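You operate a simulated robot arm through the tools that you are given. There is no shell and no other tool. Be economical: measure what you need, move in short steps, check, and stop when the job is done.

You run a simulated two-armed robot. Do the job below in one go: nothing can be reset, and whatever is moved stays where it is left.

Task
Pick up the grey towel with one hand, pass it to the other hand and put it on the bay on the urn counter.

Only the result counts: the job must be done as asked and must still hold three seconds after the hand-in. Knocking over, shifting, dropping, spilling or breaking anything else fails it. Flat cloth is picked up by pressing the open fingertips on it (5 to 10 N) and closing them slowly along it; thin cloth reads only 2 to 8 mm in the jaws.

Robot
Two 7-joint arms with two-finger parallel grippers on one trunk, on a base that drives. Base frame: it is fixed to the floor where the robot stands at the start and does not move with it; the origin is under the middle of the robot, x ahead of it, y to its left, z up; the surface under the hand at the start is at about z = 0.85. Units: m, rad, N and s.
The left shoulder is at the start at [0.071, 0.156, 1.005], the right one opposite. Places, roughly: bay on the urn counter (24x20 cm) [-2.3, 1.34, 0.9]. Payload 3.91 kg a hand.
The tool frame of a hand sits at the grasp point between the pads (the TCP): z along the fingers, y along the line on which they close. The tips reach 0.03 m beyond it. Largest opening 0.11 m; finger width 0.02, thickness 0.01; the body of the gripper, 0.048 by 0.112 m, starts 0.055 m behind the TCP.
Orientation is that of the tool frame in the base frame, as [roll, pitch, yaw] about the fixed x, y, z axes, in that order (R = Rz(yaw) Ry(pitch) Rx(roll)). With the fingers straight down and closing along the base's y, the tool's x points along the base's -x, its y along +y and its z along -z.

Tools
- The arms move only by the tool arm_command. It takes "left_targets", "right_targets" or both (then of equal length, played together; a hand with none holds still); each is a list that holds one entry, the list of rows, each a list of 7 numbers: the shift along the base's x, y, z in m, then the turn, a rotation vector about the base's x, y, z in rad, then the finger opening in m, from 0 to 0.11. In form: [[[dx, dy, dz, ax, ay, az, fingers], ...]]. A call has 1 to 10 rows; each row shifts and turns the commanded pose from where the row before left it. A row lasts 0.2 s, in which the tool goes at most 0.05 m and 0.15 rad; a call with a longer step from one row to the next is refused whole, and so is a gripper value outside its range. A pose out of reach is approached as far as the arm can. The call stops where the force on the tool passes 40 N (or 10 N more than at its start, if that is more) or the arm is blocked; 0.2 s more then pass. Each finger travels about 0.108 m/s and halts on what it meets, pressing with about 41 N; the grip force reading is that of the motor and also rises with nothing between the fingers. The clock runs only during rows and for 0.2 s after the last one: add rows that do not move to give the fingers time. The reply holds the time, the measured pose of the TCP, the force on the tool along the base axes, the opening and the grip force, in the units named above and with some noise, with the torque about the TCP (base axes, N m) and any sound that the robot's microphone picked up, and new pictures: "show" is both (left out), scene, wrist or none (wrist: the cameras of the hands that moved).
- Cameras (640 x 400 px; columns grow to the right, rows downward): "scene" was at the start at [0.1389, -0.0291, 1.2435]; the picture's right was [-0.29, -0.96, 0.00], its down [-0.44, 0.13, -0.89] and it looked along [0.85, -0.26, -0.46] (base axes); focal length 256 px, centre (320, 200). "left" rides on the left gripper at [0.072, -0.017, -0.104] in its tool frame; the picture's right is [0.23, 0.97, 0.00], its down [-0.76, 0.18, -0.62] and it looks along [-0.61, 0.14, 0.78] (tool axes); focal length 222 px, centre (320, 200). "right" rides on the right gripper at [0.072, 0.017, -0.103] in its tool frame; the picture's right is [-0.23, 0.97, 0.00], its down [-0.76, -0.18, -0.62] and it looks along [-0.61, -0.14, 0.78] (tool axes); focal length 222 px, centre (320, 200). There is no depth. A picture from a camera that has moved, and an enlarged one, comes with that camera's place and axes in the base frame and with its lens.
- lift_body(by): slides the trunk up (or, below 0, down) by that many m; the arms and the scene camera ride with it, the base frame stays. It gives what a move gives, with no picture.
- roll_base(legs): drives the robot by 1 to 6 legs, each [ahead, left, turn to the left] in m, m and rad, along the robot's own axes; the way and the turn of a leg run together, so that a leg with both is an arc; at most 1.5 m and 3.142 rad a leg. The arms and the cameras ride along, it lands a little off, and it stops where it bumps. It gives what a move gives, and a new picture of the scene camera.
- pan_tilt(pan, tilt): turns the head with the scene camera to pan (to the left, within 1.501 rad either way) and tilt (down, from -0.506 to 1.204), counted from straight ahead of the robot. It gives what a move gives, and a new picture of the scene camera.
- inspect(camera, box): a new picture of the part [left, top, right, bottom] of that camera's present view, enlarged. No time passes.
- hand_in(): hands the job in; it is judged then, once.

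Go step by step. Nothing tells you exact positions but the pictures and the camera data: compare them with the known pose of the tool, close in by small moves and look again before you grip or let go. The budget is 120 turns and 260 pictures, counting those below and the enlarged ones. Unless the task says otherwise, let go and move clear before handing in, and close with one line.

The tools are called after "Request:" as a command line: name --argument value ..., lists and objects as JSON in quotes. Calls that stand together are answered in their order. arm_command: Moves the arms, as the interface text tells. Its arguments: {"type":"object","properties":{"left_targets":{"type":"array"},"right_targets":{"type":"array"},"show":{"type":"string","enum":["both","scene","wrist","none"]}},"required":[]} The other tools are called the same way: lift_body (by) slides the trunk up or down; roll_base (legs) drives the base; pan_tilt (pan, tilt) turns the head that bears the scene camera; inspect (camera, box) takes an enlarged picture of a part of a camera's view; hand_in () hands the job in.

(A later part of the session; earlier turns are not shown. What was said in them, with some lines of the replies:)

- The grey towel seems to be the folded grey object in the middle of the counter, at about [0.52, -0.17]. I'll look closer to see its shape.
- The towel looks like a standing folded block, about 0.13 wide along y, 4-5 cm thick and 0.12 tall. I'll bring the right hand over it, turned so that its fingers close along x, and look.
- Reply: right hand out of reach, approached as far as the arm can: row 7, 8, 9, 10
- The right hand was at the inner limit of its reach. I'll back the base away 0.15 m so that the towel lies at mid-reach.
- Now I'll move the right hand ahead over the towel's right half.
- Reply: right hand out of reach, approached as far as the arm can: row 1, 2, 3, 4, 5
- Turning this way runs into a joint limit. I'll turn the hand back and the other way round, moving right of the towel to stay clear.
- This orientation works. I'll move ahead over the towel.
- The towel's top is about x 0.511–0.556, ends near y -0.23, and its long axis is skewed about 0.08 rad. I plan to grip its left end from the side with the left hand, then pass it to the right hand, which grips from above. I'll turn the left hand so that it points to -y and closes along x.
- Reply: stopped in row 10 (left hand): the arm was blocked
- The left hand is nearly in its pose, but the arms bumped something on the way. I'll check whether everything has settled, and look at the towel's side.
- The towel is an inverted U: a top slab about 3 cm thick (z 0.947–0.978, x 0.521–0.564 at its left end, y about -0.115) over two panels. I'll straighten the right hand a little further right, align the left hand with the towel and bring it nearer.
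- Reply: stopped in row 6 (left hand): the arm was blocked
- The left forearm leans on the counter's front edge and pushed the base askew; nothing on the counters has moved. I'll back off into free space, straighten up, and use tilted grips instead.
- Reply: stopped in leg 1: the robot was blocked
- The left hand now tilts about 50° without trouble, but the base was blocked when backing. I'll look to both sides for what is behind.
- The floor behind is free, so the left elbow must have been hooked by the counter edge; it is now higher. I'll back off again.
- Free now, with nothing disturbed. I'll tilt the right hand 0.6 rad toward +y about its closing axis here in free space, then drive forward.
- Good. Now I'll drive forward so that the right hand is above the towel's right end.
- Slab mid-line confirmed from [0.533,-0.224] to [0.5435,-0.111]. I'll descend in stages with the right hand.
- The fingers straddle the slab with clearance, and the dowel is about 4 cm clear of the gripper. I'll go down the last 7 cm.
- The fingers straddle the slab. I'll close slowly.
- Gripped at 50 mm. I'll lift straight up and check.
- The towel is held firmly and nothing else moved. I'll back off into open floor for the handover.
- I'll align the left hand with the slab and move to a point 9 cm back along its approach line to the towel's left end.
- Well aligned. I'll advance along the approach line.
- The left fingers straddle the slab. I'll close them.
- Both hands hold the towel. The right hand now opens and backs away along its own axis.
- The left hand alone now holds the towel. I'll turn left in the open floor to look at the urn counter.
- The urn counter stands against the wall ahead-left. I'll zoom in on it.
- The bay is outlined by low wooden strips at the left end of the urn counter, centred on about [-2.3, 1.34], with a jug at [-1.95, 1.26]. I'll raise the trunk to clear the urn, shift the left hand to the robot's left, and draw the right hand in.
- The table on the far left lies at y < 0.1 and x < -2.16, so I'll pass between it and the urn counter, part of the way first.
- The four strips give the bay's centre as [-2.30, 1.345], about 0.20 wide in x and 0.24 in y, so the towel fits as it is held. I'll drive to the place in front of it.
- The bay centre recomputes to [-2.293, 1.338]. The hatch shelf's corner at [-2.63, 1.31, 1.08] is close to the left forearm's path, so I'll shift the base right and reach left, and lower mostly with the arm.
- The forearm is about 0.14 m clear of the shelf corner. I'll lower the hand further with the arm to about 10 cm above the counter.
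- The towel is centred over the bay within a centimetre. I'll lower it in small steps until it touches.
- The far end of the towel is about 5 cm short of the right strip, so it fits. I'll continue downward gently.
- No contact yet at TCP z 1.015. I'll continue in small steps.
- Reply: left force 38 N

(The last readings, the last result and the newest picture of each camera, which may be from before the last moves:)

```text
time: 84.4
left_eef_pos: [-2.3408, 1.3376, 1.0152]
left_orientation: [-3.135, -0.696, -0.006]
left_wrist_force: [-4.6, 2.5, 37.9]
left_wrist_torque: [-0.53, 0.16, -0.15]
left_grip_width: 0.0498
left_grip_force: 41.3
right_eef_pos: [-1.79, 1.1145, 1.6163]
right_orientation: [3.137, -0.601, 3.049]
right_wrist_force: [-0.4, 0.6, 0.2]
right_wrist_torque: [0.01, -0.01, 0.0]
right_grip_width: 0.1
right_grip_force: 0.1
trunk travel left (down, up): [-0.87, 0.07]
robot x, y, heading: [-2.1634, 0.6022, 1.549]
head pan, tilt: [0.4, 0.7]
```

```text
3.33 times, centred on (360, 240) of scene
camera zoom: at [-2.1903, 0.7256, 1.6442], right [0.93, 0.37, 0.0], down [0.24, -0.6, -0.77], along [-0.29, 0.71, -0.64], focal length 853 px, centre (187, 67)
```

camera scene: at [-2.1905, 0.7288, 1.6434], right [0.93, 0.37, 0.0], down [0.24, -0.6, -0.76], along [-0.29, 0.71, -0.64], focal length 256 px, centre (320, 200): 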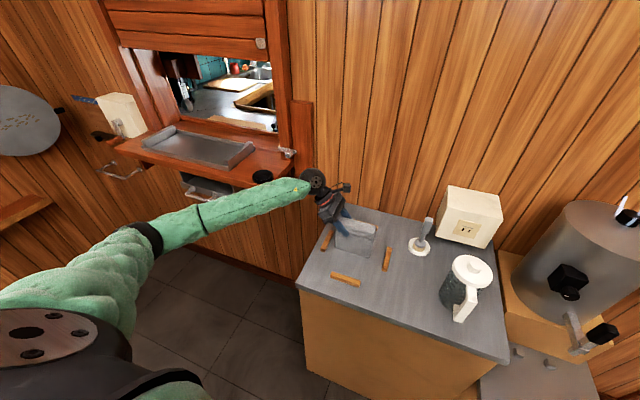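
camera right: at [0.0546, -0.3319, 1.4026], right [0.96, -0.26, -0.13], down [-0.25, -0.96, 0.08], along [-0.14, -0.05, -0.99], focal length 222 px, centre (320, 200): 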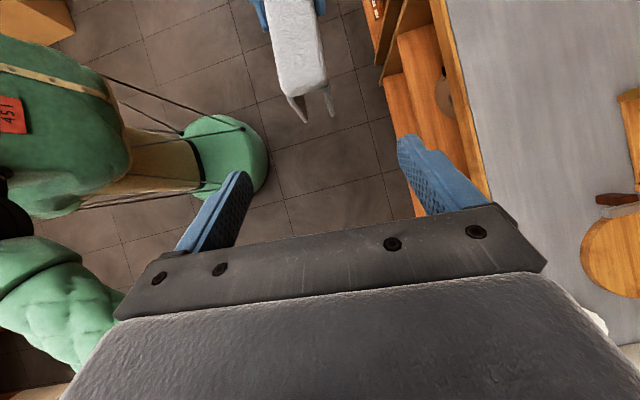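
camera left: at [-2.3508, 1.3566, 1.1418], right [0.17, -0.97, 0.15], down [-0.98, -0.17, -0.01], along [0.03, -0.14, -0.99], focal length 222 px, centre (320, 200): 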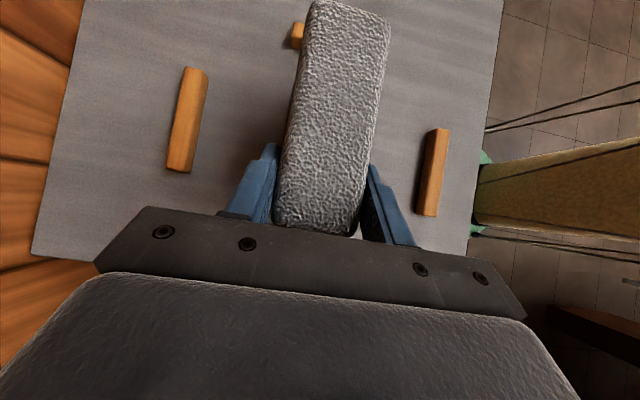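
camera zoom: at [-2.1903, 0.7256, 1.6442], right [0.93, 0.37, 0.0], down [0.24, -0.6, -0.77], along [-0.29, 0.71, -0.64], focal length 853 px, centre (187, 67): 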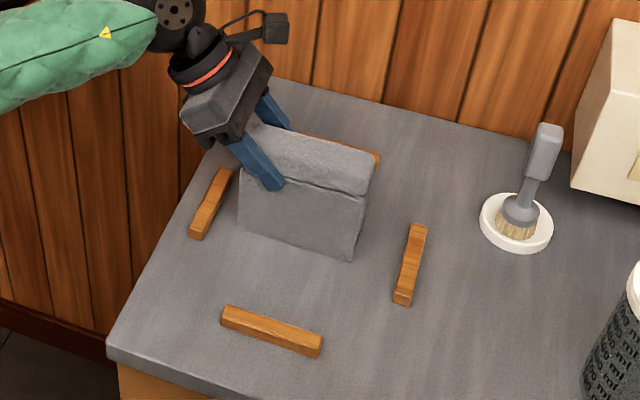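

Contact is made with the towel inside the four strips. I'll relieve the pressure and open slowly.

Request:
arm_command --left_targets '[[[0, 0, 0.003, 0, 0, 0, 0.0], [0, 0, 0.0015, 0, 0, 0, 0.0], [0, 0, 0, 0, 0, 0, 0.0]]]' --show "none"

```text
time: 85.2
left_eef_pos: [-2.3412, 1.3373, 1.0144]
left_orientation: [3.141, -0.695, -0.005]
left_wrist_force: [-0.1, 9.2, 16.0]
left_wrist_torque: [0.89, -0.83, 0.42]
left_grip_width: 0.0495
left_grip_force: 41.2
right_eef_pos: [-1.7899, 1.116, 1.6133]
right_orientation: [3.139, -0.604, 3.045]
right_wrist_force: [-0.1, -0.4, 0.7]
right_wrist_torque: [0.0, -0.01, -0.03]
right_grip_width: 0.1
right_grip_force: 0.0
trunk travel left (down, up): [-0.87, 0.07]
robot x, y, heading: [-2.1635, 0.6037, 1.553]
head pan, tilt: [0.4, 0.7]
```

Request:
arm_command --left_targets '[[[0, 0, 0.001, 0, 0, 0, 0.0], [0, 0, 0, 0, 0, 0, 0.0], [0, 0, 0, 0, 0, 0, 0.055], [0, 0, 0, 0, 0, 0, 0.065], [0, 0, 0, 0, 0, 0, 0.075], [0, 0, 0, 0, 0, 0, 0.085], [0, 0, 0, 0, 0, 0, 0.095], [0, 0, 0, 0, 0, 0, 0.095]]]'

```text
time: 87.0
left_eef_pos: [-2.3419, 1.3371, 1.0158]
left_orientation: [3.141, -0.695, -0.004]
left_wrist_force: [-0.4, 0.5, -0.6]
left_wrist_torque: [0.03, 0.0, -0.01]
left_grip_width: 0.095
left_grip_force: 0.1
right_eef_pos: [-1.7894, 1.1176, 1.6149]
right_orientation: [3.14, -0.603, 3.046]
right_wrist_force: [0.2, 0.8, 0.2]
right_wrist_torque: [0.0, -0.01, 0.01]
right_grip_width: 0.1
right_grip_force: 0.1
trunk travel left (down, up): [-0.87, 0.07]
robot x, y, heading: [-2.1578, 0.6011, 1.548]
head pan, tilt: [0.4, 0.7]
camera scene: at [-2.1906, 0.7288, 1.6434], right [0.93, 0.37, 0.0], down [0.24, -0.6, -0.76], along [-0.29, 0.71, -0.64], focal length 256 px, centre (320, 200)
camera left: at [-2.3508, 1.3567, 1.1418], right [0.17, -0.97, 0.15], down [-0.98, -0.17, -0.01], along [0.03, -0.14, -0.99], focal length 222 px, centre (320, 200)
```

scene: 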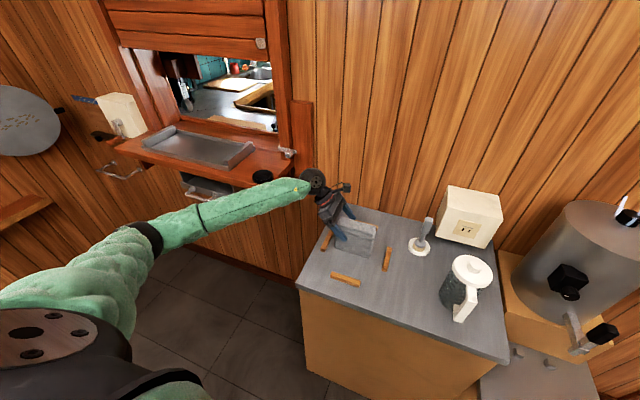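
left: 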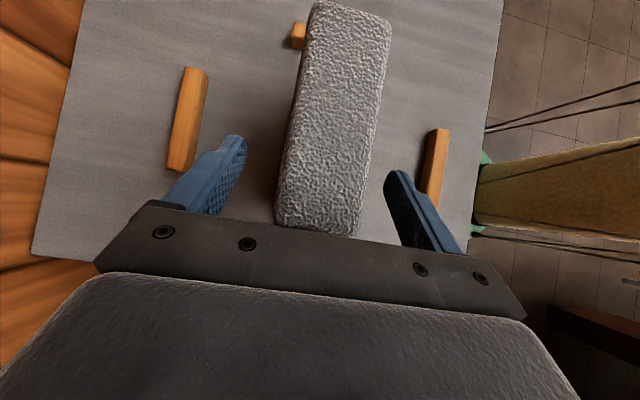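

The towel stands free. I'll raise the hand straight up and clear.

Request:
arm_command --left_targets '[[[-0.006, 0, 0.015, 0, 0, 0, 0.095], [-0.006, 0, 0.02, 0, 0, 0, 0.095], [-0.005, 0, 0.03, 0, 0, 0, 0.095], [0, 0, 0.03, 0, 0, 0, 0.095], [0, 0, 0.035, 0, 0, 0, 0.095], [0, 0, 0.035, 0, 0, 0, 0.095], [0, 0, 0.035, 0, 0, 0, 0.095], [0, -0.01, 0.035, 0, 0, 0, 0.095], [0, -0.01, 0.035, 0, 0, 0, 0.095], [0, 0, 0, 0, 0, 0, 0.095]]]'

Request:
inspect --camera "scene" --box '[290, 180, 430, 300]'

```text
time: 89.2
left_eef_pos: [-2.3577, 1.3189, 1.2858]
left_orientation: [3.14, -0.694, -0.003]
left_wrist_force: [-0.2, 0.1, -0.3]
left_wrist_torque: [0.05, -0.04, -0.04]
left_grip_width: 0.0949
left_grip_force: 0.1
right_eef_pos: [-1.7889, 1.1194, 1.6147]
right_orientation: [3.139, -0.603, 3.045]
right_wrist_force: [-0.3, -0.7, 0.5]
right_wrist_torque: [-0.01, 0.02, 0.01]
right_grip_width: 0.0999
right_grip_force: 0.0
trunk travel left (down, up): [-0.87, 0.07]
robot x, y, heading: [-2.1582, 0.6008, 1.552]
head pan, tilt: [0.4, 0.7]
camera scene: at [-2.1906, 0.7294, 1.6433], right [0.93, 0.37, 0.0], down [0.24, -0.6, -0.76], along [-0.28, 0.71, -0.64], focal length 256 px, centre (320, 200)
camera left: at [-2.3672, 1.3381, 1.4121], right [0.17, -0.97, 0.15], down [-0.98, -0.17, -0.01], along [0.03, -0.14, -0.99], focal length 222 px, centre (320, 200)
```

scene: 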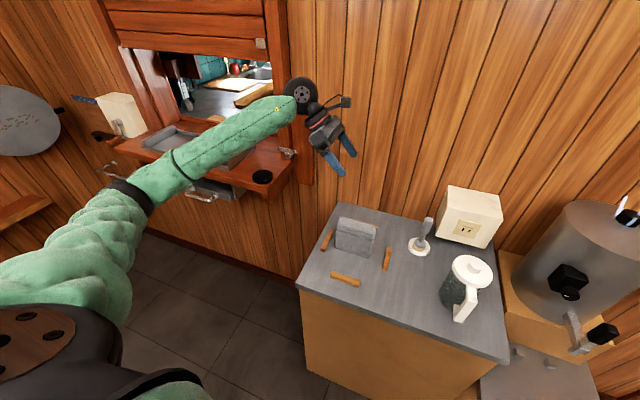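
left: 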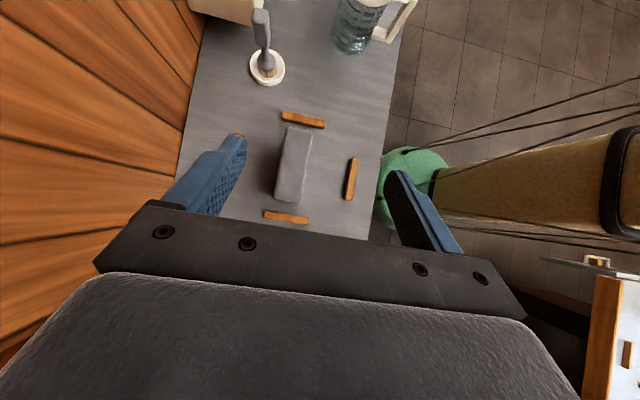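

```text
3.33 times, centred on (360, 240) of scene
camera zoom: at [-2.1906, 0.7294, 1.6433], right [0.93, 0.37, 0.0], down [0.24, -0.6, -0.76], along [-0.28, 0.71, -0.64], focal length 853 px, centre (187, 67)
```

zoom: 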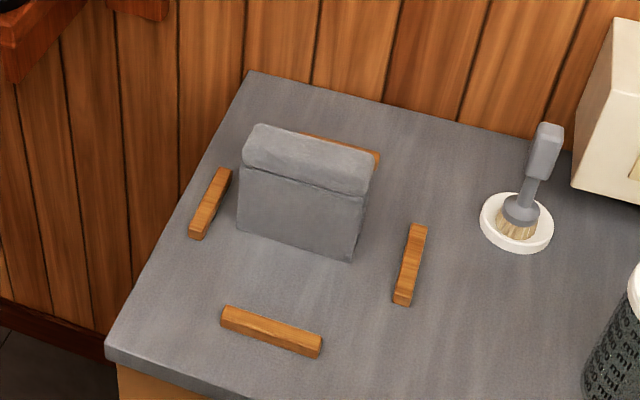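

The towel stands upright in the middle of the bay, inside all four strips, both hands are clear, and nothing else has moved. I'm handing in.

Request:
hand_in

```text
The job is handed in.
```

I picked up the grey towel with the right hand, passed it to the left hand, and stood it upright in the bay on the urn counter. Both hands are clear, and nothing else was visibly moved, although the left arm pressed against a counter edge early on.
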